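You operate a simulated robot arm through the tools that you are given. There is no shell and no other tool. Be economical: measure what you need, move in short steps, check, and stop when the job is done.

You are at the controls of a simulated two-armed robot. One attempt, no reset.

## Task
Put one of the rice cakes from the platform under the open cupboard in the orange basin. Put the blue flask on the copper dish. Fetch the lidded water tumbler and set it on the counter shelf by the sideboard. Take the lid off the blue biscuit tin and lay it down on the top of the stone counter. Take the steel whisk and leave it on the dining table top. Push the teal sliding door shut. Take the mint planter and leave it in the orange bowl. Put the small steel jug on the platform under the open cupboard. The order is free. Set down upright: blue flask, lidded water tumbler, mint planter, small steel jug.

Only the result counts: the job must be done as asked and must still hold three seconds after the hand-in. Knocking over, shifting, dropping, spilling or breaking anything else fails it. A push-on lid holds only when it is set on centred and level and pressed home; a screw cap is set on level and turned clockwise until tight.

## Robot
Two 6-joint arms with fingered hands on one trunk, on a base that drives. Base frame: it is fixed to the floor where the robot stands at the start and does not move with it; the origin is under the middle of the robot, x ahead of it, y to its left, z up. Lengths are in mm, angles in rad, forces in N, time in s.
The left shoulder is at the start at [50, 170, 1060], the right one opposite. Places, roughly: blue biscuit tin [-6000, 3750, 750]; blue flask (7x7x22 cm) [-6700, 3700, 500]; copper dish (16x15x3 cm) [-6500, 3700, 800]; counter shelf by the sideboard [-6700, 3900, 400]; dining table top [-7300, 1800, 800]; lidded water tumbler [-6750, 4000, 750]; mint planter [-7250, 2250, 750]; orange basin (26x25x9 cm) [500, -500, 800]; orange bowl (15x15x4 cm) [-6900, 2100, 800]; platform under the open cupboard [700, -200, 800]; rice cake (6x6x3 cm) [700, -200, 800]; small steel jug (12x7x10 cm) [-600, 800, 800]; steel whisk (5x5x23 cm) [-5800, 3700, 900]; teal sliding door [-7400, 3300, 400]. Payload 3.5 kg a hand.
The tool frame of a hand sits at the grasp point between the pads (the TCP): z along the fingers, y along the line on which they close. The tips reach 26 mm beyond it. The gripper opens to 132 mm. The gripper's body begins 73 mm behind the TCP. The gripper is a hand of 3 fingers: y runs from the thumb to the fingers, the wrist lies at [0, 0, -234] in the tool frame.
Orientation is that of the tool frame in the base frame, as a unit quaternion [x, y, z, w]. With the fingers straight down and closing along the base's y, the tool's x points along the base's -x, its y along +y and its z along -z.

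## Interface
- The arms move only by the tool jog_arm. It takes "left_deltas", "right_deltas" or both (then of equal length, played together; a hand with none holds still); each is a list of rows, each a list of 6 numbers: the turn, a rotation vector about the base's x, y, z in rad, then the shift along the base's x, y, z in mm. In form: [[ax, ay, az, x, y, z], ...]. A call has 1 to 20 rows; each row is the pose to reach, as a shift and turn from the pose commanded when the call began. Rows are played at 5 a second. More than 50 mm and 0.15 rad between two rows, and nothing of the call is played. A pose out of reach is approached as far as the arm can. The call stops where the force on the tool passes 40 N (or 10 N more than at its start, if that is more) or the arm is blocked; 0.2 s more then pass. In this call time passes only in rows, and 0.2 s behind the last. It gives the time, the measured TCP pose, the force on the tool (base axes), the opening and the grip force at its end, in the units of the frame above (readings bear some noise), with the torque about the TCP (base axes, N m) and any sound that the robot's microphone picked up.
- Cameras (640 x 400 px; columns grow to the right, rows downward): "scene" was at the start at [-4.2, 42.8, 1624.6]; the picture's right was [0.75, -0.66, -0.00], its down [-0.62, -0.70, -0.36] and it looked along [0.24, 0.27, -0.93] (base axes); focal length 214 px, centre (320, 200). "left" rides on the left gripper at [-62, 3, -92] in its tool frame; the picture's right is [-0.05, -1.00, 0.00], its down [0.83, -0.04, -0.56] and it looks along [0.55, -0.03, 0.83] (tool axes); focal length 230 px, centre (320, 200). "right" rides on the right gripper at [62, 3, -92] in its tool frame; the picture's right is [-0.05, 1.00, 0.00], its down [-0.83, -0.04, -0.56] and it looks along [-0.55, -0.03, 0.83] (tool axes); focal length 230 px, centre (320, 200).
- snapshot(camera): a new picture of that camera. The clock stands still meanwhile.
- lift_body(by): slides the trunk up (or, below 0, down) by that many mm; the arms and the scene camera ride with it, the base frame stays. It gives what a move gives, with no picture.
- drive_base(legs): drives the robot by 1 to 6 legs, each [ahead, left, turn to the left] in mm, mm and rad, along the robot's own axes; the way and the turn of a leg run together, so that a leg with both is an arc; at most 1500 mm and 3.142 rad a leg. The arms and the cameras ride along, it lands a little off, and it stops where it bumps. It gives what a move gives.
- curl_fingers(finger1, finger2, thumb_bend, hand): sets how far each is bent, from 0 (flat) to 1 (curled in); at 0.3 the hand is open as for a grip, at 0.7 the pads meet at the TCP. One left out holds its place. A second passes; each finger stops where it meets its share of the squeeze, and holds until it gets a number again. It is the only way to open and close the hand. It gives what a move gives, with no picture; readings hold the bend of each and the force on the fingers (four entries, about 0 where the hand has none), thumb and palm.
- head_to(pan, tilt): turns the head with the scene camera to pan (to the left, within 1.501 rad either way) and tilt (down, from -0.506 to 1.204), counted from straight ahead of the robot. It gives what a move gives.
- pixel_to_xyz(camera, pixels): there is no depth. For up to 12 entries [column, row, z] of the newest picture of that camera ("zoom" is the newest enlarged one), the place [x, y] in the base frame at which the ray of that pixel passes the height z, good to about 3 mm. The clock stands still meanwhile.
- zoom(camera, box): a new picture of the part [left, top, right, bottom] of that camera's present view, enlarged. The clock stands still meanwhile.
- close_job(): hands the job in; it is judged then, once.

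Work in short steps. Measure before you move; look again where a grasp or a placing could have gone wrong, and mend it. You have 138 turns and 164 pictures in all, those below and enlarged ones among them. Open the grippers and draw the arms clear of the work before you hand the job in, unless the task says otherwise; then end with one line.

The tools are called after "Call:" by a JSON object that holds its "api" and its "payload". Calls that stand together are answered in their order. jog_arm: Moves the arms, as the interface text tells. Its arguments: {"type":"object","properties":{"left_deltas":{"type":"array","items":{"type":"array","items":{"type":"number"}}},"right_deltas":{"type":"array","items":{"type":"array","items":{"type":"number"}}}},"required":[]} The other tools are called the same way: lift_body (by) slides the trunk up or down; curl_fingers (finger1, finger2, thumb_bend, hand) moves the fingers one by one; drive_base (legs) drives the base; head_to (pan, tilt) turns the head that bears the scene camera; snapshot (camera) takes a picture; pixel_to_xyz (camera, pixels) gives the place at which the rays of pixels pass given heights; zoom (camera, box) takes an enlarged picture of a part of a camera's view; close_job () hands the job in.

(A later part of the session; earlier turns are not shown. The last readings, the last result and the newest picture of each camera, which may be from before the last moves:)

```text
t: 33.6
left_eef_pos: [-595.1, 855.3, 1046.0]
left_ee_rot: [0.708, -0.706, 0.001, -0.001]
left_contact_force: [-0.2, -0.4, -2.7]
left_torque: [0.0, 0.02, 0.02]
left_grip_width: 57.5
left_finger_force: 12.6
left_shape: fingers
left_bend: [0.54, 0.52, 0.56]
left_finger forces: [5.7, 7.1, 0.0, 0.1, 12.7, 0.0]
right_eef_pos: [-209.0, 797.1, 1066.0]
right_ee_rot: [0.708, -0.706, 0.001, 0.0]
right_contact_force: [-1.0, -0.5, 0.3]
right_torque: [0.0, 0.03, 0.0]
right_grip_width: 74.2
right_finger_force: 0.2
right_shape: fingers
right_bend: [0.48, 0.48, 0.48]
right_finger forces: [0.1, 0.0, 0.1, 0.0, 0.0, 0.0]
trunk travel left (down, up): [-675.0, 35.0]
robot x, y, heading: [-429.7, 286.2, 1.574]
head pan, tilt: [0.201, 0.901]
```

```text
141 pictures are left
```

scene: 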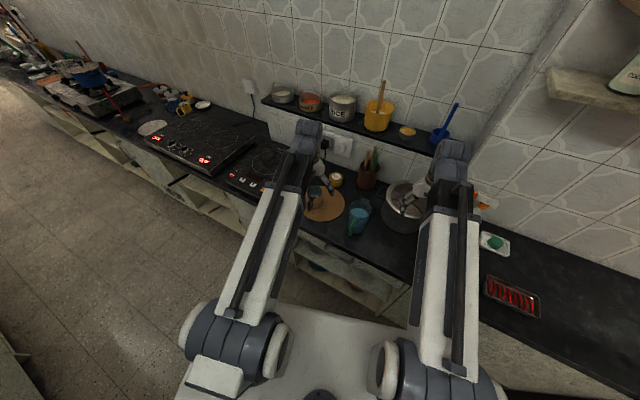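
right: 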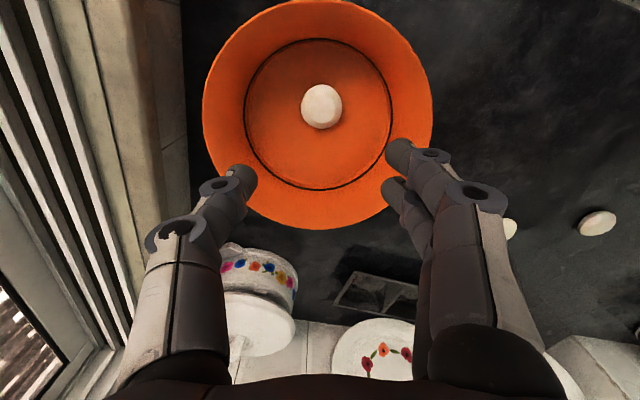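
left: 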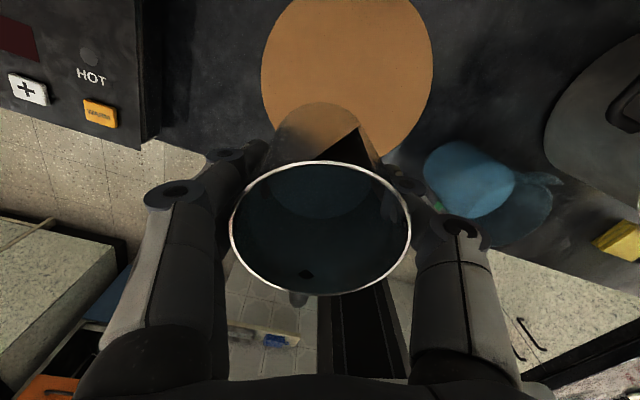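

Jug held upright (bottom ≈ TCP−68). I back off, turn right and go to about (0,-180) to place it on the platform near (560,-120).

Call:
{"api": "drive_base", "payload": {"legs": [[-340, -180, 0], [0, 0, -1.573], [240, -125, 0]]}}

Call:
{"api": "head_to", "payload": {"pan": -0.1, "tilt": 0.9}}

Call:
{"api": "snapshot", "payload": {"camera": "scene"}}

```text
t: 41.4
left_eef_pos: [559.1, -24.2, 1044.0]
left_ee_rot: [0.008, 1.0, 0.0, 0.0]
left_contact_force: [0.0, 0.0, -2.2]
left_torque: [-0.01, -0.01, -0.01]
left_grip_width: 57.5
left_finger_force: 12.2
left_shape: fingers
left_bend: [0.54, 0.52, 0.56]
left_finger forces: [5.6, 6.9, 0.0, 0.1, 12.4, 0.0]
right_eef_pos: [494.2, -410.7, 1065.1]
right_ee_rot: [0.008, 1.0, -0.001, -0.001]
right_contact_force: [0.5, -0.6, 0.3]
right_torque: [0.04, 0.0, -0.02]
right_grip_width: 74.3
right_finger_force: 0.2
right_shape: fingers
right_bend: [0.48, 0.48, 0.48]
right_finger forces: [0.0, 0.1, 0.1, 0.1, 0.0, 0.1]
trunk travel left (down, up): [-675.0, 35.0]
robot x, y, heading: [-9.8, -184.3, -0.011]
head pan, tilt: [0.201, 0.901]
```

```text
t: 42.2
left_eef_pos: [559.0, -25.6, 1044.8]
left_ee_rot: [0.008, 1.0, 0.0, 0.0]
left_contact_force: [0.1, -0.2, -2.1]
left_torque: [-0.02, -0.05, 0.0]
left_grip_width: 57.4
left_finger_force: 12.5
left_shape: fingers
left_bend: [0.54, 0.52, 0.56]
left_finger forces: [5.5, 6.9, 0.0, 0.1, 12.4, 0.1]
right_eef_pos: [492.8, -410.1, 1067.1]
right_ee_rot: [0.008, 1.0, 0.0, 0.0]
right_contact_force: [0.9, 0.4, -0.5]
right_torque: [0.01, -0.01, -0.01]
right_grip_width: 74.0
right_finger_force: 0.0
right_shape: fingers
right_bend: [0.48, 0.48, 0.48]
right_finger forces: [0.1, 0.1, 0.0, 0.0, 0.1, 0.0]
trunk travel left (down, up): [-675.0, 35.0]
robot x, y, heading: [-14.8, -183.8, -0.015]
head pan, tilt: [-0.099, 0.901]
```

```text
140 pictures are left
```

scene: 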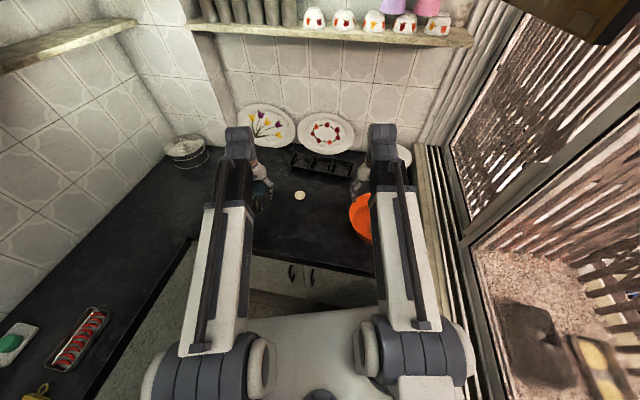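

I move the jug to (557,-115) and lower to z≈880, then feel for contact.

Call:
{"api": "jog_arm", "payload": {"left_deltas": [[0, 0, 0, 0, -32, -25], [0, 0, 0, 0, -62, -60], [0, 0, 0, 0, -90, -95], [0, 0, 0, 0, -90, -130], [0, 0, 0, 0, -90, -158]]}}

Call:
{"api": "snapshot", "payload": {"camera": "left"}}

Call:
{"api": "jog_arm", "payload": {"left_deltas": [[0, 0, 0, 0, 0, -5], [0, 0, 0, 0, 0, -9], [0, 0, 0, 0, 0, -13], [0, 0, 0, 0, 0, -16]]}}

```text
t: 43.4
left_eef_pos: [556.3, -114.1, 886.1]
left_ee_rot: [0.008, 1.0, 0.0, 0.001]
left_contact_force: [-0.1, -0.3, -3.2]
left_torque: [-0.01, -0.03, -0.03]
left_grip_width: 57.1
left_finger_force: 12.3
left_shape: fingers
left_bend: [0.54, 0.52, 0.56]
left_finger forces: [5.6, 6.9, 0.0, 0.1, 12.6, 0.0]
right_eef_pos: [493.4, -412.2, 1066.2]
right_ee_rot: [0.008, 1.0, 0.0, -0.001]
right_contact_force: [0.2, -0.3, -0.1]
right_torque: [0.01, 0.01, 0.0]
right_grip_width: 74.3
right_finger_force: 0.0
right_shape: fingers
right_bend: [0.48, 0.48, 0.48]
right_finger forces: [0.0, 0.0, 0.0, 0.0, 0.0, 0.0]
trunk travel left (down, up): [-675.0, 35.0]
robot x, y, heading: [-13.1, -185.4, -0.019]
head pan, tilt: [-0.099, 0.901]
```

```text
139 pictures are left
```

left: 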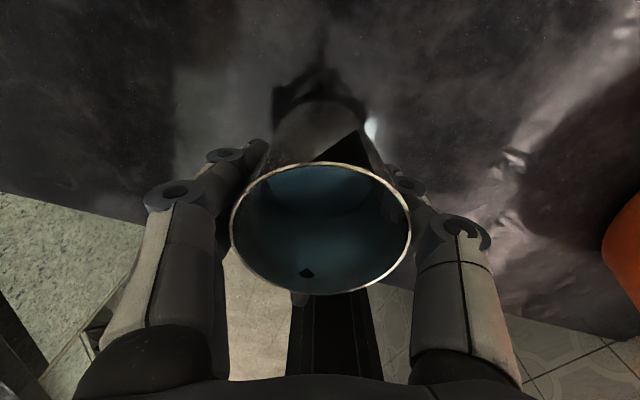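

```text
t: 44.4
left_eef_pos: [559.5, -115.3, 871.0]
left_ee_rot: [0.009, 1.0, 0.0, 0.0]
left_contact_force: [0.1, 0.1, -1.3]
left_torque: [-0.01, -0.04, 0.02]
left_grip_width: 57.4
left_finger_force: 13.0
left_shape: fingers
left_bend: [0.54, 0.52, 0.56]
left_finger forces: [5.7, 6.9, 0.0, 0.0, 12.5, 0.0]
right_eef_pos: [494.0, -410.6, 1066.3]
right_ee_rot: [0.008, 1.0, 0.0, -0.001]
right_contact_force: [-0.3, 0.0, -0.2]
right_torque: [0.0, -0.06, 0.02]
right_grip_width: 74.3
right_finger_force: 0.0
right_shape: fingers
right_bend: [0.48, 0.48, 0.48]
right_finger forces: [0.0, 0.1, 0.1, 0.0, 0.0, 0.1]
trunk travel left (down, up): [-675.0, 35.0]
robot x, y, heading: [-12.6, -183.7, -0.014]
head pan, tilt: [-0.099, 0.901]
```

No contact yet; I go down by 2 mm rows.

Call:
{"api": "jog_arm", "payload": {"left_deltas": [[0, 0, 0, 0, 0, -2], [0, 0, 0, 0, 0, -4], [0, 0, 0, 0, 0, -6]]}}

```text
t: 45.2
left_eef_pos: [559.6, -115.3, 866.8]
left_ee_rot: [0.007, 1.0, 0.0, 0.002]
left_contact_force: [4.9, 0.9, 22.8]
left_torque: [0.11, -0.12, -0.11]
left_grip_width: 56.9
left_finger_force: 14.5
left_shape: fingers
left_bend: [0.56, 0.54, 0.57]
left_finger forces: [7.1, 8.6, 0.0, 0.0, 13.6, 0.1]
right_eef_pos: [493.6, -409.7, 1067.5]
right_ee_rot: [0.008, 1.0, 0.0, -0.001]
right_contact_force: [-0.4, -0.1, -0.4]
right_torque: [-0.02, 0.03, -0.01]
right_grip_width: 74.1
right_finger_force: 0.1
right_shape: fingers
right_bend: [0.48, 0.48, 0.48]
right_finger forces: [0.0, 0.0, 0.0, 0.1, 0.0, 0.0]
trunk travel left (down, up): [-675.0, 35.0]
robot x, y, heading: [-8.2, -181.9, -0.017]
head pan, tilt: [-0.099, 0.901]
```

Contact. I release stepwise, then rise and check.

Call:
{"api": "curl_fingers", "payload": {"hand": "left", "finger1": 0.42, "finger2": 0.42, "thumb_bend": 0.42}}

Call:
{"api": "jog_arm", "payload": {"left_deltas": [[0, 0, 0, 0, 0, 25], [0, 0, 0, 0, 0, 65], [0, 0, 0, 0, 0, 105], [0, 0, 0, 0, 0, 145], [0, 0, 0, 0, 0, 190]]}}

Call:
{"api": "snapshot", "payload": {"camera": "left"}}

```text
t: 46.2
left_eef_pos: [559.4, -115.3, 864.4]
left_ee_rot: [0.008, 1.0, 0.0, 0.0]
left_contact_force: [0.2, 1.0, -0.2]
left_torque: [0.01, 0.02, 0.0]
left_grip_width: 94.4
left_finger_force: 0.2
left_shape: fingers
left_bend: [0.42, 0.42, 0.42]
left_finger forces: [0.1, 0.0, 0.0, 0.1, 0.1, 0.0]
right_eef_pos: [494.2, -411.1, 1066.5]
right_ee_rot: [0.008, 1.0, 0.0, -0.002]
right_contact_force: [-0.5, 0.0, 0.7]
right_torque: [0.04, 0.0, 0.0]
right_grip_width: 74.1
right_finger_force: 0.1
right_shape: fingers
right_bend: [0.48, 0.48, 0.48]
right_finger forces: [0.1, 0.1, 0.1, 0.0, 0.0, 0.0]
trunk travel left (down, up): [-675.0, 35.0]
robot x, y, heading: [-11.5, -184.4, -0.02]
head pan, tilt: [-0.099, 0.901]
```

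```text
t: 47.4
left_eef_pos: [558.3, -115.7, 1054.7]
left_ee_rot: [0.008, 1.0, 0.001, 0.0]
left_contact_force: [-0.4, 0.5, 1.3]
left_torque: [0.0, 0.04, 0.01]
left_grip_width: 94.3
left_finger_force: 0.0
left_shape: fingers
left_bend: [0.42, 0.42, 0.42]
left_finger forces: [0.1, 0.0, 0.0, 0.1, 0.1, 0.1]
right_eef_pos: [493.0, -411.1, 1066.6]
right_ee_rot: [0.008, 1.0, 0.0, -0.001]
right_contact_force: [-1.1, 0.3, -0.9]
right_torque: [0.0, 0.0, -0.02]
right_grip_width: 74.1
right_finger_force: 0.1
right_shape: fingers
right_bend: [0.48, 0.48, 0.48]
right_finger forces: [0.0, 0.0, 0.0, 0.0, 0.0, 0.0]
trunk travel left (down, up): [-675.0, 35.0]
robot x, y, heading: [-13.8, -184.7, -0.014]
head pan, tilt: [-0.099, 0.901]
```

```text
138 pictures are left
```

left: 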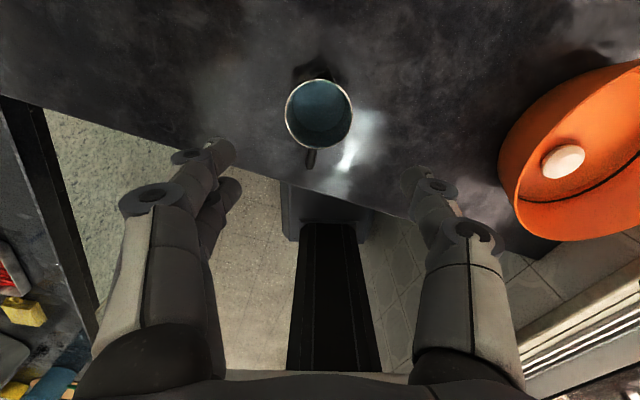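

Jug is upright on the platform. Now I back off, turn around toward -x and look for the route to the other room.

Call:
{"api": "drive_base", "payload": {"legs": [[-300, 60, 0], [0, 0, 1.57], [0, 0, 1.57]]}}

Call:
{"api": "head_to", "payload": {"pan": 0, "tilt": 0.3}}

Call:
{"api": "snapshot", "payload": {"camera": "scene"}}

```text
t: 49.6
left_eef_pos: [277.6, -40.2, 1053.9]
left_ee_rot: [0.009, 1.0, 0.0, 0.0]
left_contact_force: [0.3, -0.1, -0.7]
left_torque: [0.0, 0.04, -0.01]
left_grip_width: 93.9
left_finger_force: 0.0
left_shape: fingers
left_bend: [0.42, 0.42, 0.42]
left_finger forces: [0.0, 0.0, 0.0, 0.0, 0.1, 0.0]
right_eef_pos: [212.7, -335.1, 1067.6]
right_ee_rot: [0.009, 1.0, 0.0, -0.001]
right_contact_force: [-1.0, 0.5, -0.7]
right_torque: [-0.02, 0.0, -0.03]
right_grip_width: 74.1
right_finger_force: 0.0
right_shape: fingers
right_bend: [0.48, 0.48, 0.48]
right_finger forces: [0.0, 0.0, 0.1, 0.1, 0.0, 0.0]
trunk travel left (down, up): [-675.0, 35.0]
robot x, y, heading: [-292.5, -111.8, -0.017]
head pan, tilt: [-0.099, 0.901]
stopped in leg 1: the robot was blocked; the commanded pose is now the measured one
```

```text
t: 50.6
left_eef_pos: [277.9, -39.7, 1053.4]
left_ee_rot: [0.009, 1.0, 0.0, 0.0]
left_contact_force: [-0.8, 0.5, 0.5]
left_torque: [0.01, 0.0, 0.02]
left_grip_width: 94.6
left_finger_force: 0.0
left_shape: fingers
left_bend: [0.42, 0.42, 0.42]
left_finger forces: [0.0, 0.1, 0.0, 0.1, 0.1, 0.1]
right_eef_pos: [212.7, -335.1, 1066.8]
right_ee_rot: [0.01, 1.0, 0.0, -0.001]
right_contact_force: [-0.5, -0.7, -0.3]
right_torque: [0.0, 0.01, -0.01]
right_grip_width: 74.1
right_finger_force: 0.0
right_shape: fingers
right_bend: [0.48, 0.48, 0.48]
right_finger forces: [0.0, 0.0, 0.0, 0.0, 0.0, 0.0]
trunk travel left (down, up): [-675.0, 35.0]
robot x, y, heading: [-291.4, -104.1, -0.021]
head pan, tilt: [0.0, 0.3]
```

```text
137 pictures are left
```

scene: 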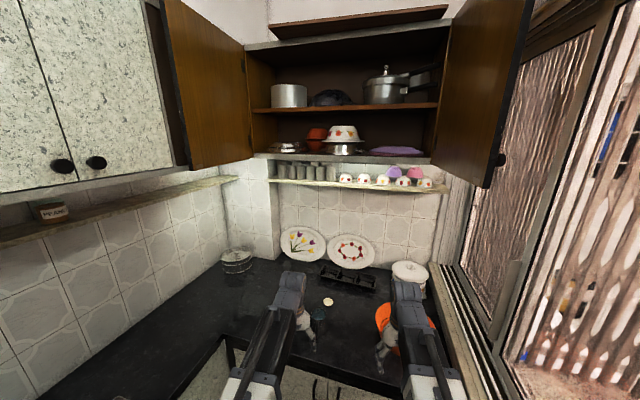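

Something behind on the right (-x) blocks. I go forward 50, left 180, turn left 90° there and look toward -x with the head.

Call:
{"api": "drive_base", "payload": {"legs": [[50, 0, 0], [0, 190, 0], [0, 0, 1.59]]}}

Call:
{"api": "head_to", "payload": {"pan": 1.5, "tilt": 0.45}}

Call:
{"api": "snapshot", "payload": {"camera": "scene"}}

```text
t: 56.5
left_eef_pos: [-316.4, 652.4, 1053.9]
left_ee_rot: [0.708, -0.706, 0.0, 0.0]
left_contact_force: [-0.2, 0.6, 0.3]
left_torque: [-0.01, 0.0, -0.02]
left_grip_width: 94.5
left_finger_force: 0.1
left_shape: fingers
left_bend: [0.42, 0.42, 0.42]
left_finger forces: [0.0, 0.1, 0.0, 0.1, 0.1, 0.0]
right_eef_pos: [-19.0, 593.6, 1066.7]
right_ee_rot: [0.708, -0.706, 0.001, 0.001]
right_contact_force: [-0.4, 0.1, 0.6]
right_torque: [0.01, 0.0, -0.02]
right_grip_width: 74.2
right_finger_force: 0.0
right_shape: fingers
right_bend: [0.48, 0.48, 0.48]
right_finger forces: [0.1, 0.0, 0.1, 0.1, 0.0, 0.1]
trunk travel left (down, up): [-675.0, 35.0]
robot x, y, heading: [-237.7, 83.2, 1.573]
head pan, tilt: [0.0, 0.3]
```

```text
t: 58.1
left_eef_pos: [-316.3, 652.7, 1053.9]
left_ee_rot: [0.708, -0.706, -0.001, 0.0]
left_contact_force: [0.5, -0.2, 0.5]
left_torque: [-0.03, -0.01, 0.01]
left_grip_width: 93.9
left_finger_force: 0.1
left_shape: fingers
left_bend: [0.42, 0.42, 0.42]
left_finger forces: [0.0, 0.0, 0.1, 0.1, 0.0, 0.1]
right_eef_pos: [-20.1, 593.9, 1067.7]
right_ee_rot: [0.708, -0.706, 0.002, 0.001]
right_contact_force: [-0.5, 0.0, -0.4]
right_torque: [-0.01, 0.0, -0.01]
right_grip_width: 74.1
right_finger_force: 0.1
right_shape: fingers
right_bend: [0.48, 0.48, 0.48]
right_finger forces: [0.0, 0.0, 0.0, 0.0, 0.1, 0.0]
trunk travel left (down, up): [-675.0, 35.0]
robot x, y, heading: [-236.5, 85.3, 1.575]
head pan, tilt: [1.499, 0.45]
```

```text
136 pictures are left
```

scene: 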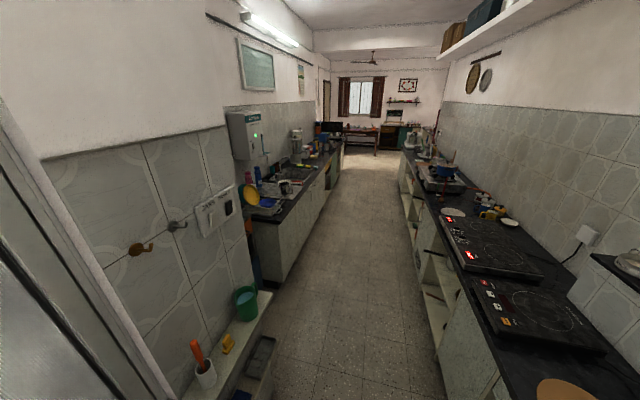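

I measure the corridor edges on the floor: left side (262,320), (305,215); right side (442,330), (402,185), and objects farther.

Call:
{"api": "pixel_to_xyz", "payload": {"camera": "scene", "pixels": [[262, 320, 0], [272, 395, 0], [310, 225, 0], [332, 188, 0], [445, 340, 0], [415, 240, 0], [402, 185, 0], [345, 150, 0], [270, 290, 450], [330, 152, 800], [395, 150, 0]]}}

Call:
{"api": "zoom", "payload": {"camera": "scene", "box": [220, 60, 480, 222]}}

```text
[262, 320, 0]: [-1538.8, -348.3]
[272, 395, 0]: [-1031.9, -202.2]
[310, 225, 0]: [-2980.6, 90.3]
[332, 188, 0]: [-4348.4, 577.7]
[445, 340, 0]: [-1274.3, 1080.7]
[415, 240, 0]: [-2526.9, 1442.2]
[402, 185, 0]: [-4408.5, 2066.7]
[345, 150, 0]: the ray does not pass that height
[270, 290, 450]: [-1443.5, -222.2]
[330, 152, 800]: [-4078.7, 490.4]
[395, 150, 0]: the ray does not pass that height
```

```text
2.46 times, centred on (350, 141) of scene
```

zoom: 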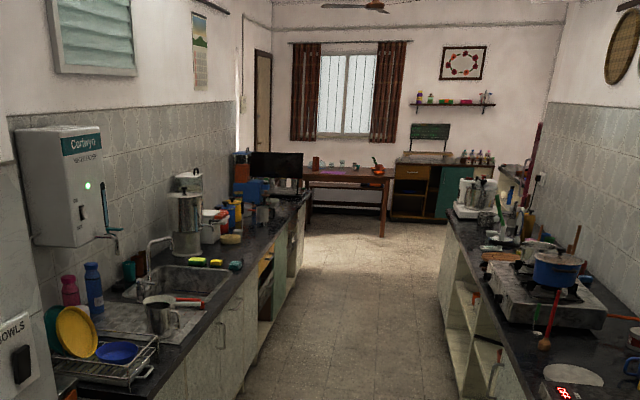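

The corridor runs at heading ≈2.83 rad with middle close to my line. I turn there and drive 4 m in legs.

Call:
{"api": "drive_base", "payload": {"legs": [[0, 0, 1.255], [1300, 0, 0], [1300, 0, 0], [1300, 0, 0]]}}

Call:
{"api": "head_to", "payload": {"pan": 0, "tilt": 0.35}}

Call:
{"api": "snapshot", "payload": {"camera": "scene"}}

```text
t: 79.9
left_eef_pos: [-4481.5, 1351.0, 1053.2]
left_ee_rot: [0.987, -0.159, 0.001, 0.0]
left_contact_force: [-0.2, 1.0, -0.3]
left_torque: [0.03, -0.02, -0.02]
left_grip_width: 94.4
left_finger_force: 0.0
left_shape: fingers
left_bend: [0.42, 0.42, 0.42]
left_finger forces: [0.0, 0.1, 0.0, 0.1, 0.0, 0.0]
right_eef_pos: [-4330.6, 1613.4, 1066.9]
right_ee_rot: [0.987, -0.159, 0.001, 0.0]
right_contact_force: [-0.6, 0.1, 0.0]
right_torque: [0.01, 0.0, -0.04]
right_grip_width: 74.1
right_finger_force: 0.0
right_shape: fingers
right_bend: [0.48, 0.48, 0.48]
right_finger forces: [0.1, 0.1, 0.0, 0.0, 0.1, 0.1]
trunk travel left (down, up): [-675.0, 35.0]
robot x, y, heading: [-3917.1, 1245.3, 2.823]
head pan, tilt: [1.499, 0.45]
```

```text
t: 81.5
left_eef_pos: [-4481.1, 1351.4, 1053.4]
left_ee_rot: [0.987, -0.159, 0.0, 0.0]
left_contact_force: [-0.6, -0.7, 0.3]
left_torque: [0.04, 0.02, 0.0]
left_grip_width: 94.4
left_finger_force: 0.1
left_shape: fingers
left_bend: [0.42, 0.42, 0.42]
left_finger forces: [0.1, 0.0, 0.0, 0.0, 0.1, 0.0]
right_eef_pos: [-4331.9, 1612.5, 1066.6]
right_ee_rot: [0.987, -0.159, 0.001, 0.0]
right_contact_force: [-0.5, 0.0, -0.1]
right_torque: [0.02, 0.0, -0.01]
right_grip_width: 74.2
right_finger_force: 0.1
right_shape: fingers
right_bend: [0.48, 0.48, 0.48]
right_finger forces: [0.1, 0.0, 0.0, 0.1, 0.0, 0.1]
trunk travel left (down, up): [-675.0, 35.0]
robot x, y, heading: [-3918.6, 1246.0, 2.819]
head pan, tilt: [0.0, 0.351]
```

```text
134 pictures are left
```

scene: 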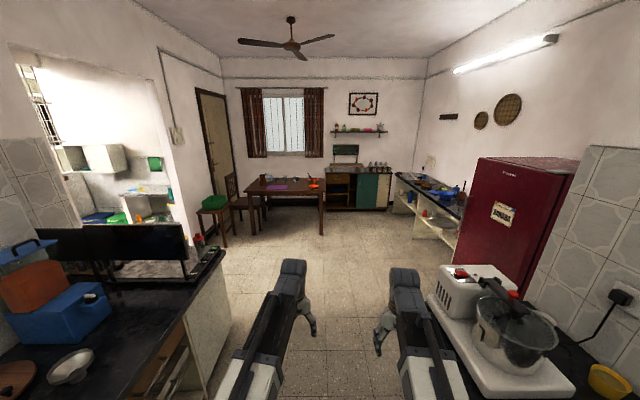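

The room opens; the stone counter is past the fridge on the right. I drive 1300 further and look at right side.

Call:
{"api": "drive_base", "payload": {"legs": [[1300, 0, 0]]}}

Call:
{"api": "head_to", "payload": {"pan": -0.75, "tilt": 0.4}}

Call:
{"api": "snapshot", "payload": {"camera": "scene"}}

Call:
{"api": "head_to", "payload": {"pan": 0.05, "tilt": 0.4}}

Call:
{"api": "snapshot", "payload": {"camera": "scene"}}

```text
t: 88.0
left_eef_pos: [-5710.4, 1757.7, 1053.3]
left_ee_rot: [0.987, -0.159, 0.0, -0.001]
left_contact_force: [0.2, 0.1, -0.3]
left_torque: [0.0, -0.02, 0.0]
left_grip_width: 94.4
left_finger_force: 0.0
left_shape: fingers
left_bend: [0.42, 0.42, 0.42]
left_finger forces: [0.0, 0.0, 0.1, 0.0, 0.1, 0.0]
right_eef_pos: [-5561.7, 2021.4, 1067.8]
right_ee_rot: [0.987, -0.159, 0.002, 0.0]
right_contact_force: [0.0, 0.1, 0.0]
right_torque: [-0.02, -0.02, 0.04]
right_grip_width: 74.1
right_finger_force: 0.0
right_shape: fingers
right_bend: [0.48, 0.48, 0.48]
right_finger forces: [0.0, 0.0, 0.0, 0.0, 0.1, 0.1]
trunk travel left (down, up): [-675.0, 35.0]
robot x, y, heading: [-5145.7, 1654.5, 2.825]
head pan, tilt: [0.0, 0.351]
```

```text
t: 89.1
left_eef_pos: [-5710.7, 1758.6, 1053.5]
left_ee_rot: [0.987, -0.16, 0.0, -0.001]
left_contact_force: [0.7, 0.2, 0.3]
left_torque: [-0.02, 0.04, 0.03]
left_grip_width: 94.5
left_finger_force: 0.0
left_shape: fingers
left_bend: [0.42, 0.42, 0.42]
left_finger forces: [0.0, 0.0, 0.0, 0.0, 0.1, 0.0]
right_eef_pos: [-5560.9, 2021.4, 1066.0]
right_ee_rot: [0.987, -0.16, 0.0, 0.0]
right_contact_force: [0.6, 0.1, -0.2]
right_torque: [-0.03, 0.0, 0.0]
right_grip_width: 74.1
right_finger_force: 0.0
right_shape: fingers
right_bend: [0.48, 0.48, 0.48]
right_finger forces: [0.0, 0.0, 0.0, 0.0, 0.0, 0.0]
trunk travel left (down, up): [-675.0, 35.0]
robot x, y, heading: [-5148.5, 1650.7, 2.827]
head pan, tilt: [-0.75, 0.4]
```

```text
133 pictures are left
```

scene: 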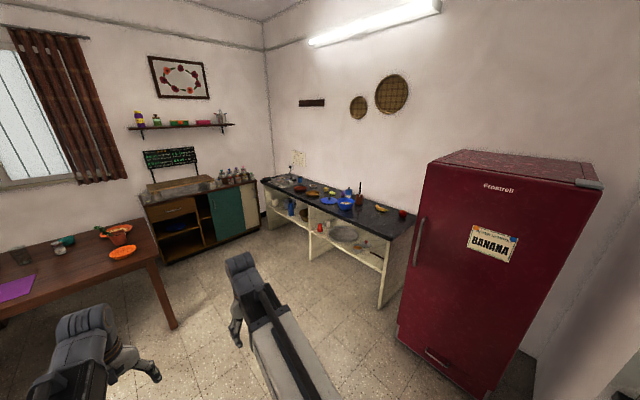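

```text
t: 90.2
left_eef_pos: [-5711.4, 1759.3, 1053.9]
left_ee_rot: [0.987, -0.159, 0.001, -0.001]
left_contact_force: [-0.7, -0.2, 0.3]
left_torque: [0.02, -0.02, -0.02]
left_grip_width: 94.1
left_finger_force: 0.0
left_shape: fingers
left_bend: [0.42, 0.42, 0.42]
left_finger forces: [0.1, 0.0, 0.1, 0.0, 0.0, 0.0]
right_eef_pos: [-5559.8, 2021.2, 1067.3]
right_ee_rot: [0.987, -0.159, 0.0, 0.001]
right_contact_force: [0.9, 0.0, -0.2]
right_torque: [0.02, -0.03, -0.02]
right_grip_width: 74.1
right_finger_force: 0.0
right_shape: fingers
right_bend: [0.48, 0.48, 0.48]
right_finger forces: [0.0, 0.0, 0.0, 0.0, 0.1, 0.1]
trunk travel left (down, up): [-675.0, 35.0]
robot x, y, heading: [-5148.4, 1655.4, 2.824]
head pan, tilt: [0.051, 0.4]
```

```text
132 pictures are left
```

scene: 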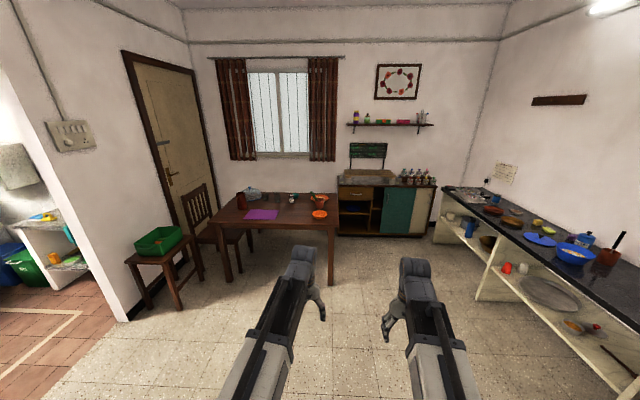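

I measure the counter front and table geometry from this picture: counter edge top (442,192), (620,310), legs (478,300), (437,242).

Call:
{"api": "pixel_to_xyz", "payload": {"camera": "scene", "pixels": [[442, 192, 700], [620, 312, 700], [478, 300, 0], [437, 242, 0], [320, 215, 750], [228, 282, 0], [332, 278, 0], [336, 234, 0], [432, 237, 0], [395, 212, 400]]}}

Call:
{"api": "zoom", "payload": {"camera": "scene", "box": [430, 150, 640, 281]}}

Call:
{"api": "zoom", "payload": {"camera": "scene", "box": [210, 140, 450, 290]}}

```text
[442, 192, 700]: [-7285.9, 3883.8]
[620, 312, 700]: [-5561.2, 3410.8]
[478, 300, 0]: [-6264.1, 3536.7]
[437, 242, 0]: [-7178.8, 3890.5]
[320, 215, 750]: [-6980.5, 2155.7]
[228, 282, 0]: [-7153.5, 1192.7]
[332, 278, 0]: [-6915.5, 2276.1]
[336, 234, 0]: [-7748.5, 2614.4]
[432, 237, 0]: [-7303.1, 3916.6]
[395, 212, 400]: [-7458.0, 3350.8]
```

```text
3.05 times, centred on (535, 216) of scene
```

zoom: 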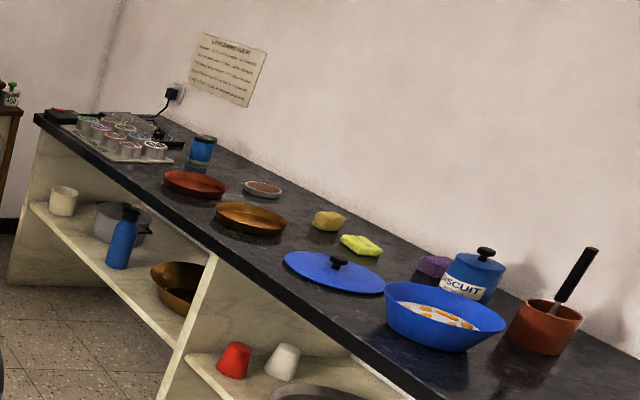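

```text
2.67 times, centred on (330, 215) of scene
```

zoom: 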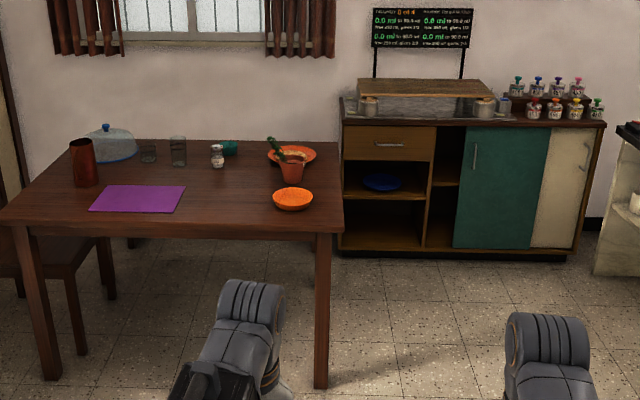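

The tin, pot with whisk, blue bowl and lid stand on the near part of the counter; flask (122,238 in zoom) on the lower shelf. I turn right to face the counter (heading ≈1.257) and approach diagonally, stopping short to look.

Call:
{"api": "drive_base", "payload": {"legs": [[0, 0, -1.568], [400, 900, 0], [520, 470, 0]]}}

Call:
{"api": "head_to", "payload": {"pan": 0.0, "tilt": 0.65}}

Call:
{"api": "snapshot", "payload": {"camera": "scene"}}

```text
t: 102.6
left_eef_pos: [-6023.4, 3532.8, 1052.8]
left_ee_rot: [-0.578, 0.816, 0.0, -0.001]
left_contact_force: [-0.5, -0.4, 0.1]
left_torque: [-0.03, 0.02, -0.01]
left_grip_width: 94.4
left_finger_force: 0.1
left_shape: fingers
left_bend: [0.42, 0.42, 0.42]
left_finger forces: [0.0, 0.1, 0.0, 0.1, 0.1, 0.0]
right_eef_pos: [-5764.6, 3378.3, 1066.5]
right_ee_rot: [-0.578, 0.816, -0.001, 0.0]
right_contact_force: [0.1, -0.3, -0.8]
right_torque: [0.0, -0.01, 0.01]
right_grip_width: 74.0
right_finger_force: 0.0
right_shape: fingers
right_bend: [0.48, 0.48, 0.48]
right_finger forces: [0.1, 0.0, 0.1, 0.0, 0.1, 0.1]
trunk travel left (down, up): [-675.0, 35.0]
robot x, y, heading: [-6140.8, 2970.3, 1.229]
head pan, tilt: [0.051, 0.4]
```

```text
t: 103.4
left_eef_pos: [-6023.6, 3533.6, 1054.5]
left_ee_rot: [-0.577, 0.816, -0.001, 0.001]
left_contact_force: [-0.7, 0.0, -0.7]
left_torque: [-0.03, -0.01, 0.0]
left_grip_width: 94.3
left_finger_force: 0.0
left_shape: fingers
left_bend: [0.42, 0.42, 0.42]
left_finger forces: [0.1, 0.0, 0.1, 0.1, 0.1, 0.0]
right_eef_pos: [-5764.9, 3377.8, 1066.4]
right_ee_rot: [-0.577, 0.816, 0.0, -0.001]
right_contact_force: [-0.8, -0.1, -0.7]
right_torque: [-0.01, 0.0, -0.01]
right_grip_width: 74.3
right_finger_force: 0.0
right_shape: fingers
right_bend: [0.48, 0.48, 0.48]
right_finger forces: [0.1, 0.0, 0.0, 0.0, 0.1, 0.0]
trunk travel left (down, up): [-675.0, 35.0]
robot x, y, heading: [-6137.7, 2973.1, 1.236]
head pan, tilt: [0.0, 0.649]
```

```text
129 pictures are left
```

scene: 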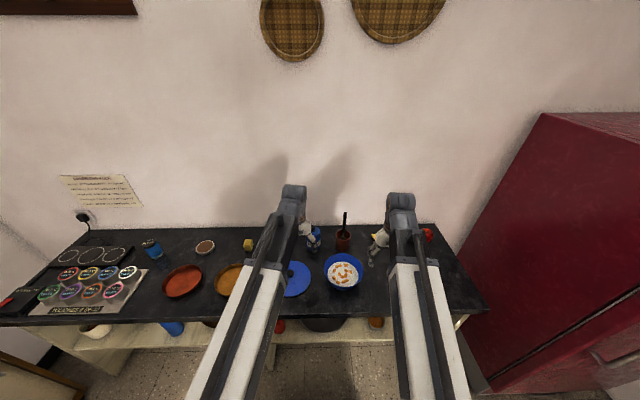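

I zoom in on the counter and measure key items at trial heights.

Call:
{"api": "zoom", "payload": {"camera": "scene", "box": [120, 195, 480, 350]}}

Call:
{"api": "snapshot", "payload": {"camera": "left"}}

Call:
{"api": "snapshot", "payload": {"camera": "right"}}

```text
1.78 times, centred on (300, 272) of scene
```

zoom: 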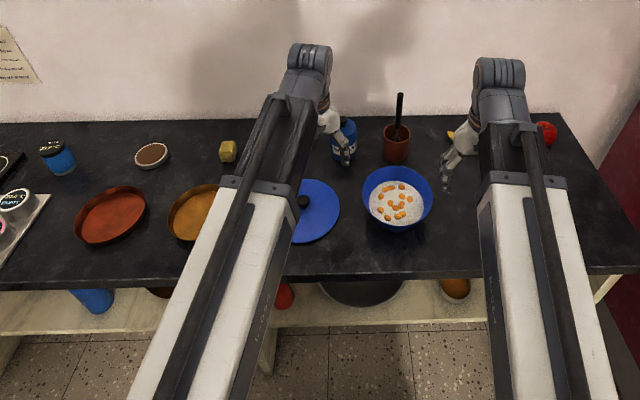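

```text
127 pictures are left
```

left: 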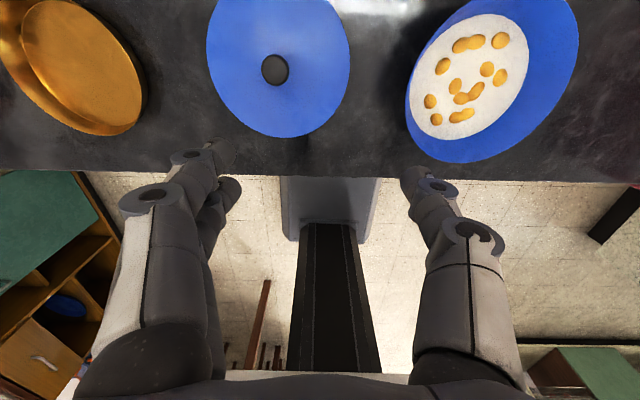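

```text
126 pictures are left
```

right: 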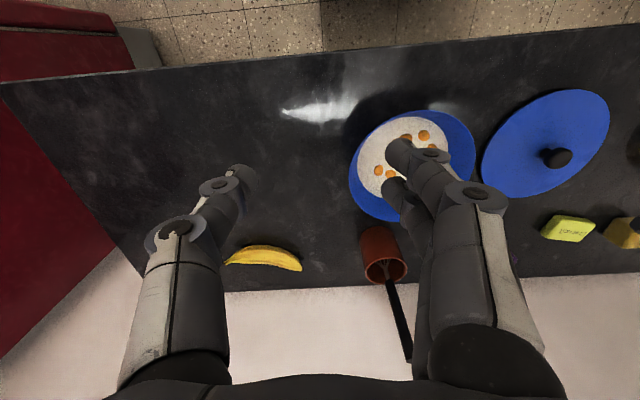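

I triangulate the blue lid knob, whisk handle, tin and other items.

Call:
{"api": "pixel_to_xyz", "payload": {"camera": "left", "pixels": [[275, 70, 740], [275, 70, 800], [280, 68, 740]]}}

Call:
{"api": "pixel_to_xyz", "payload": {"camera": "right", "pixels": [[556, 157, 740], [556, 157, 800], [384, 265, 800], [408, 358, 900], [388, 283, 800]]}}

Call:
{"api": "pixel_to_xyz", "payload": {"camera": "zoom", "pixels": [[303, 202, 740], [303, 202, 800], [400, 95, 900], [398, 132, 800], [347, 125, 850], [111, 215, 720], [195, 212, 720], [57, 150, 800], [95, 300, 500], [225, 150, 740]]}}

```text
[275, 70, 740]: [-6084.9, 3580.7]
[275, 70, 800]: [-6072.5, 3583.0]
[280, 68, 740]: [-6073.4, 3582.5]
```

```text
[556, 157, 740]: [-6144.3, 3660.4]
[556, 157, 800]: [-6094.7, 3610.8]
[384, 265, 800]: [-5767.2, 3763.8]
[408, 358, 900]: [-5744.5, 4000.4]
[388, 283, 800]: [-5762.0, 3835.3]
```

```text
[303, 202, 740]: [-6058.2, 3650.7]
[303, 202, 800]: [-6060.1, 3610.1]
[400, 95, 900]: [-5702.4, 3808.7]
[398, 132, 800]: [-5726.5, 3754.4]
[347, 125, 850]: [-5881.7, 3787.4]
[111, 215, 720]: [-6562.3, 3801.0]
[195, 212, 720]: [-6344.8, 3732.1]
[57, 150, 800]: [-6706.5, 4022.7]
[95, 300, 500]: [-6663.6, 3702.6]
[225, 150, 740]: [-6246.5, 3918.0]
```

Counter top is z≈800. I measure the counter front edge to see how far the base can advance.

Call:
{"api": "pixel_to_xyz", "payload": {"camera": "left", "pixels": [[130, 170, 800], [400, 177, 800], [600, 183, 800]]}}

Call:
{"api": "jog_arm", "payload": {"left_deltas": [[0, 0, 0, -45, 15, 0], [0, 0, 0, -90, 30, 0], [0, 0, 0, -135, 45, 0], [0, 0, 0, -180, 60, 0]]}}

Call:
{"api": "zoom", "payload": {"camera": "scene", "box": [230, 190, 450, 320]}}

```text
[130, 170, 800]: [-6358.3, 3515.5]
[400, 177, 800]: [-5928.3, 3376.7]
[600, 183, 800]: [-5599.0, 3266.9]
```

```text
t: 104.4
left_eef_pos: [-6205.9, 3593.0, 1054.0]
left_ee_rot: [-0.578, 0.816, 0.0, 0.0]
left_contact_force: [0.6, 0.5, 0.4]
left_torque: [0.01, 0.01, 0.04]
left_grip_width: 94.6
left_finger_force: 0.0
left_shape: fingers
left_bend: [0.42, 0.42, 0.42]
left_finger forces: [0.0, 0.0, 0.0, 0.0, 0.0, 0.1]
right_eef_pos: [-5765.2, 3378.1, 1066.7]
right_ee_rot: [-0.578, 0.816, 0.0, 0.0]
right_contact_force: [-0.5, -0.1, 1.0]
right_torque: [0.05, -0.03, 0.03]
right_grip_width: 74.2
right_finger_force: 0.1
right_shape: fingers
right_bend: [0.48, 0.48, 0.48]
right_finger forces: [0.0, 0.0, 0.0, 0.0, 0.1, 0.1]
trunk travel left (down, up): [-675.0, 35.0]
robot x, y, heading: [-6139.0, 2969.5, 1.232]
head pan, tilt: [0.0, 0.649]
```

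```text
2.91 times, centred on (340, 255) of scene
```

zoom: 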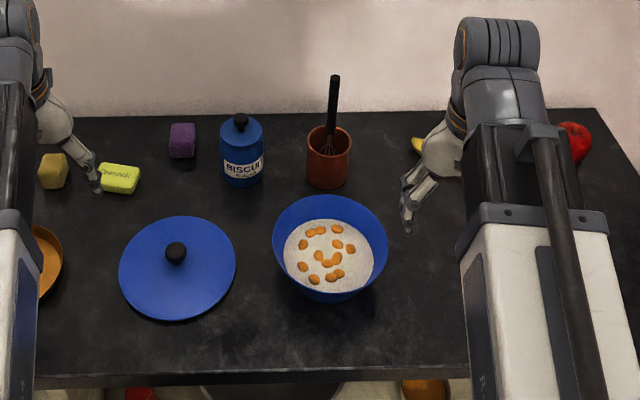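

Edge slope gives counter normal heading 1.255 and the base is 450 mm from it. I line up: left 110, ahead 110, turn +0.022, then look with the right camera.

Call:
{"api": "drive_base", "payload": {"legs": [[0, 110, 0.022], [110, 0, 0]]}}

Call:
{"api": "snapshot", "payload": {"camera": "right"}}

Call:
{"api": "zoom", "payload": {"camera": "scene", "box": [280, 190, 480, 320]}}

```text
t: 106.4
left_eef_pos: [-6291.9, 3731.6, 1053.6]
left_ee_rot: [-0.587, 0.81, 0.0, -0.002]
left_contact_force: [-0.5, 0.2, -0.9]
left_torque: [-0.01, -0.02, 0.03]
left_grip_width: 94.2
left_finger_force: 0.0
left_shape: fingers
left_bend: [0.42, 0.42, 0.42]
left_finger forces: [0.0, 0.0, 0.0, 0.1, 0.0, 0.1]
right_eef_pos: [-5846.0, 3527.9, 1065.9]
right_ee_rot: [-0.587, 0.81, -0.001, -0.001]
right_contact_force: [0.4, 0.8, -0.4]
right_torque: [-0.04, 0.01, -0.01]
right_grip_width: 74.0
right_finger_force: 0.0
right_shape: fingers
right_bend: [0.48, 0.48, 0.48]
right_finger forces: [0.1, 0.0, 0.1, 0.1, 0.0, 0.0]
trunk travel left (down, up): [-675.0, 35.0]
robot x, y, heading: [-6216.3, 3111.0, 1.257]
head pan, tilt: [0.0, 0.649]
```

```text
124 pictures are left
```

right: 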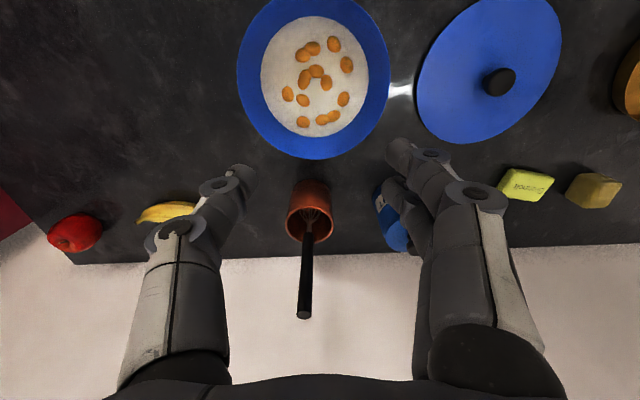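

```text
3.08 times, centred on (380, 255) of scene
```

zoom: 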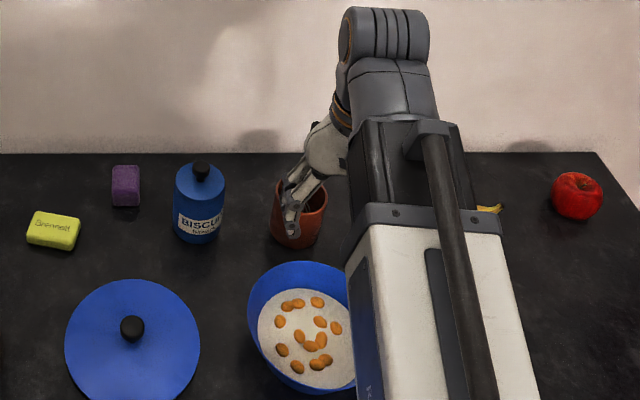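

I measure tin knob and base, whisk handle and pot in both views.

Call:
{"api": "pixel_to_xyz", "payload": {"camera": "zoom", "pixels": [[202, 170, 900], [202, 170, 930], [197, 244, 800], [298, 248, 800], [300, 155, 800], [172, 200, 880], [225, 200, 880]]}}

Call:
{"api": "pixel_to_xyz", "payload": {"camera": "right", "pixels": [[310, 205, 870], [310, 205, 900], [304, 314, 1000], [304, 314, 1030], [306, 182, 800], [310, 259, 800], [380, 200, 850], [406, 250, 900]]}}

```text
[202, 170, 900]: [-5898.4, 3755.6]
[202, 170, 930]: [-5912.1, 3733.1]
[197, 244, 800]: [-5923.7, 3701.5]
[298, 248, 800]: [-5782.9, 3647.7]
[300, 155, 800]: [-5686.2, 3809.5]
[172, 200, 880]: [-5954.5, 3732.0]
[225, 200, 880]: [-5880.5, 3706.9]
```

```text
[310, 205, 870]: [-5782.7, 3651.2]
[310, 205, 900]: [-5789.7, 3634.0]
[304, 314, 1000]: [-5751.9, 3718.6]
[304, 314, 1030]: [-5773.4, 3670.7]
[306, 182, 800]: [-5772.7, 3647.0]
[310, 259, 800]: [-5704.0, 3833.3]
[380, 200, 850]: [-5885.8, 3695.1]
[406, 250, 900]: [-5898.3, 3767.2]
```

Tin knob ≈(-5910,3738,925), whisk top ≈(-5770,3671,1025). Both are ~640 mm from the right shoulder, so I advance 70 more.

Call:
{"api": "drive_base", "payload": {"legs": [[70, 0, 0]]}}

Call:
{"api": "curl_fingers", "payload": {"hand": "right", "finger1": 0.45, "finger2": 0.45, "thumb_bend": 0.45}}

```text
t: 107.4
left_eef_pos: [-6268.8, 3798.8, 1052.0]
left_ee_rot: [-0.587, 0.809, 0.0, -0.001]
left_contact_force: [-0.8, 0.0, 0.7]
left_torque: [-0.01, 0.0, -0.01]
left_grip_width: 94.7
left_finger_force: 0.1
left_shape: fingers
left_bend: [0.42, 0.42, 0.42]
left_finger forces: [0.0, 0.0, 0.1, 0.0, 0.0, 0.1]
right_eef_pos: [-5824.3, 3594.6, 1066.4]
right_ee_rot: [-0.587, 0.81, -0.002, -0.002]
right_contact_force: [0.4, 0.2, -0.2]
right_torque: [-0.04, 0.06, -0.02]
right_grip_width: 74.2
right_finger_force: 0.1
right_shape: fingers
right_bend: [0.48, 0.48, 0.48]
right_finger forces: [0.0, 0.1, 0.0, 0.0, 0.0, 0.1]
trunk travel left (down, up): [-675.0, 35.0]
robot x, y, heading: [-6190.3, 3180.0, 1.259]
head pan, tilt: [0.0, 0.649]
```

```text
t: 108.4
left_eef_pos: [-6269.8, 3796.9, 1052.9]
left_ee_rot: [-0.587, 0.81, -0.001, 0.0]
left_contact_force: [-0.5, 0.2, -0.6]
left_torque: [0.02, 0.02, 0.04]
left_grip_width: 94.5
left_finger_force: 0.1
left_shape: fingers
left_bend: [0.42, 0.42, 0.42]
left_finger forces: [0.0, 0.1, 0.0, 0.0, 0.0, 0.0]
right_eef_pos: [-5824.1, 3592.7, 1067.1]
right_ee_rot: [-0.587, 0.81, 0.0, 0.0]
right_contact_force: [-0.2, -0.5, 1.3]
right_torque: [0.0, 0.01, 0.01]
right_grip_width: 84.1
right_finger_force: 0.2
right_shape: fingers
right_bend: [0.45, 0.45, 0.45]
right_finger forces: [0.1, 0.1, 0.0, 0.1, 0.0, 0.0]
trunk travel left (down, up): [-675.0, 35.0]
robot x, y, heading: [-6193.0, 3176.8, 1.253]
head pan, tilt: [0.0, 0.649]
```

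I move the right hand above the tin knob at the present height and look.

Call:
{"api": "jog_arm", "payload": {"right_deltas": [[0, 0, 0, -25, 35, 5], [0, 0, 0, -50, 75, 5], [0, 0, 0, -75, 112, 5], [0, 0, 0, -86, 143, 0]]}}

Call:
{"api": "snapshot", "payload": {"camera": "right"}}

```text
t: 109.4
left_eef_pos: [-6270.2, 3798.3, 1054.0]
left_ee_rot: [-0.587, 0.809, 0.0, 0.0]
left_contact_force: [-0.3, -0.8, -0.1]
left_torque: [-0.01, -0.03, 0.01]
left_grip_width: 94.6
left_finger_force: 0.1
left_shape: fingers
left_bend: [0.42, 0.42, 0.42]
left_finger forces: [0.0, 0.1, 0.0, 0.0, 0.0, 0.1]
right_eef_pos: [-5911.4, 3737.4, 1067.9]
right_ee_rot: [-0.587, 0.81, 0.0, -0.001]
right_contact_force: [0.1, 0.6, -0.6]
right_torque: [0.03, 0.01, -0.01]
right_grip_width: 84.0
right_finger_force: 0.1
right_shape: fingers
right_bend: [0.45, 0.45, 0.45]
right_finger forces: [0.0, 0.0, 0.0, 0.0, 0.0, 0.0]
trunk travel left (down, up): [-675.0, 35.0]
robot x, y, heading: [-6192.9, 3176.3, 1.256]
head pan, tilt: [0.0, 0.649]
```

```text
122 pictures are left
```

right: 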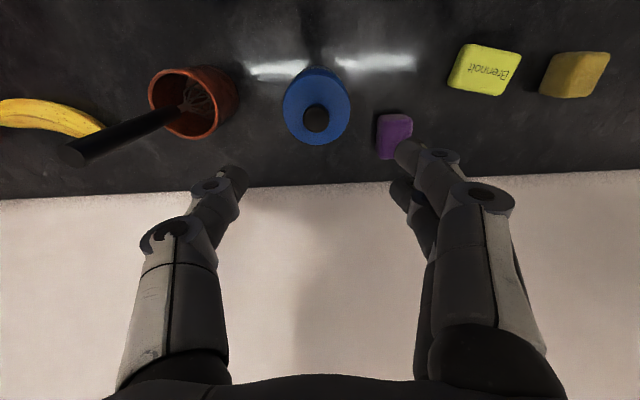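

Knob at (315,117). I check its place and lower to z≈975 above it.

Call:
{"api": "pixel_to_xyz", "payload": {"camera": "right", "pixels": [[315, 117, 925], [315, 117, 940], [315, 105, 905], [283, 107, 905], [350, 105, 905]]}}

Call:
{"api": "jog_arm", "payload": {"right_deltas": [[0, 0, 0, 0, 0, -45], [0, 0, 0, 0, 0, -92]]}}

Call:
{"api": "snapshot", "payload": {"camera": "right"}}

```text
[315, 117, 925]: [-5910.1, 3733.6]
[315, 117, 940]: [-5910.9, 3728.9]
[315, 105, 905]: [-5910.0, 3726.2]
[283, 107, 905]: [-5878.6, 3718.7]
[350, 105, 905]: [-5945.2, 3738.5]
```

```text
t: 110.0
left_eef_pos: [-6268.9, 3797.6, 1053.8]
left_ee_rot: [-0.587, 0.809, 0.0, -0.001]
left_contact_force: [0.3, -0.3, 1.0]
left_torque: [0.0, 0.01, 0.0]
left_grip_width: 94.5
left_finger_force: 0.2
left_shape: fingers
left_bend: [0.42, 0.42, 0.42]
left_finger forces: [0.1, 0.0, 0.0, 0.0, 0.0, 0.0]
right_eef_pos: [-5913.8, 3737.9, 976.8]
right_ee_rot: [-0.587, 0.81, -0.001, 0.0]
right_contact_force: [0.4, -0.5, 0.3]
right_torque: [0.04, -0.01, 0.0]
right_grip_width: 84.1
right_finger_force: 0.1
right_shape: fingers
right_bend: [0.45, 0.45, 0.45]
right_finger forces: [0.0, 0.1, 0.1, 0.0, 0.0, 0.1]
trunk travel left (down, up): [-675.0, 35.0]
robot x, y, heading: [-6190.5, 3174.2, 1.254]
head pan, tilt: [0.0, 0.649]
```

```text
121 pictures are left
```

right: 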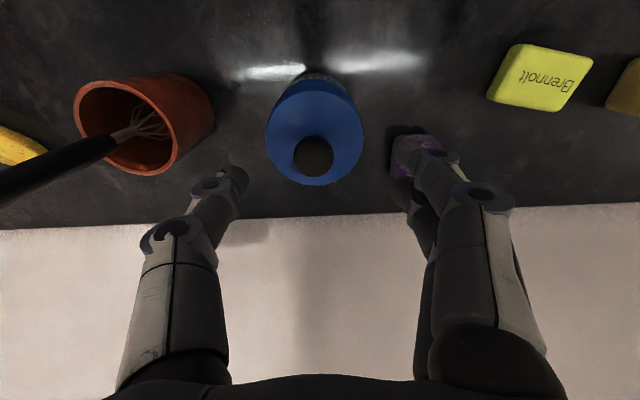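

I fix the offset from pixel (313,155) and lower to z≈942.

Call:
{"api": "pixel_to_xyz", "payload": {"camera": "right", "pixels": [[313, 155, 920], [313, 155, 930], [313, 155, 940]]}}

Call:
{"api": "jog_arm", "payload": {"right_deltas": [[0, 0, 0, 2, -3, -20], [0, 0, 0, 2, -3, -36]]}}

Call:
{"api": "snapshot", "payload": {"camera": "right"}}

```text
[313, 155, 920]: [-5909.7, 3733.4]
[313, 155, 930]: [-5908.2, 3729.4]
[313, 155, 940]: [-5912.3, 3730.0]
```

```text
t: 110.6
left_eef_pos: [-6269.8, 3798.1, 1053.4]
left_ee_rot: [-0.587, 0.81, 0.0, 0.0]
left_contact_force: [-0.1, 0.1, 0.0]
left_torque: [0.04, 0.01, 0.04]
left_grip_width: 94.5
left_finger_force: 0.0
left_shape: fingers
left_bend: [0.42, 0.42, 0.42]
left_finger forces: [0.0, 0.1, 0.0, 0.0, 0.1, 0.1]
right_eef_pos: [-5910.4, 3734.8, 938.8]
right_ee_rot: [-0.587, 0.809, -0.002, 0.0]
right_contact_force: [-0.2, 0.1, 0.5]
right_torque: [-0.01, 0.01, 0.0]
right_grip_width: 83.9
right_finger_force: 0.0
right_shape: fingers
right_bend: [0.45, 0.45, 0.45]
right_finger forces: [0.0, 0.0, 0.0, 0.1, 0.0, 0.1]
trunk travel left (down, up): [-675.0, 35.0]
robot x, y, heading: [-6191.9, 3179.3, 1.257]
head pan, tilt: [0.0, 0.649]
```

```text
120 pictures are left
```

right: 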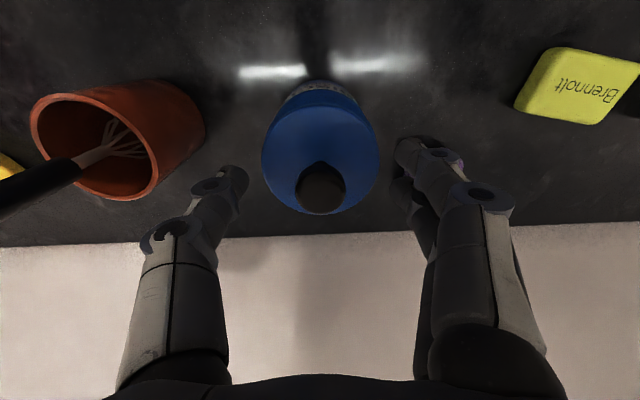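

Knob sits right at the TCP depth now. I close here.

Call:
{"api": "curl_fingers", "payload": {"hand": "right", "finger1": 0.7, "finger2": 0.7, "thumb_bend": 0.7}}

Call:
{"api": "snapshot", "payload": {"camera": "right"}}

```text
t: 111.6
left_eef_pos: [-6268.7, 3797.6, 1054.0]
left_ee_rot: [-0.587, 0.809, 0.0, -0.001]
left_contact_force: [-0.8, 1.2, -0.2]
left_torque: [-0.03, 0.0, -0.01]
left_grip_width: 94.4
left_finger_force: 0.1
left_shape: fingers
left_bend: [0.42, 0.42, 0.42]
left_finger forces: [0.1, 0.0, 0.0, 0.0, 0.0, 0.1]
right_eef_pos: [-5909.5, 3734.0, 939.5]
right_ee_rot: [-0.587, 0.81, 0.0, -0.001]
right_contact_force: [0.2, -0.6, -1.0]
right_torque: [-0.01, -0.01, 0.01]
right_grip_width: 13.2
right_finger_force: 4.3
right_shape: fingers
right_bend: [0.68, 0.67, 0.68]
right_finger forces: [1.9, 2.1, 0.0, 0.1, 4.1, 0.0]
trunk travel left (down, up): [-675.0, 35.0]
robot x, y, heading: [-6189.5, 3178.7, 1.254]
head pan, tilt: [0.0, 0.649]
heard: snap
```

```text
119 pictures are left
```

right: 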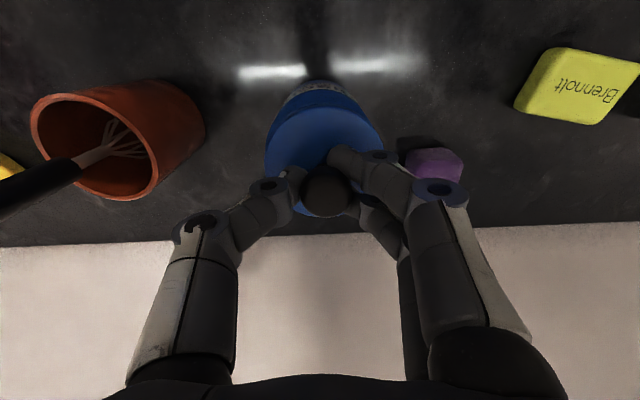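

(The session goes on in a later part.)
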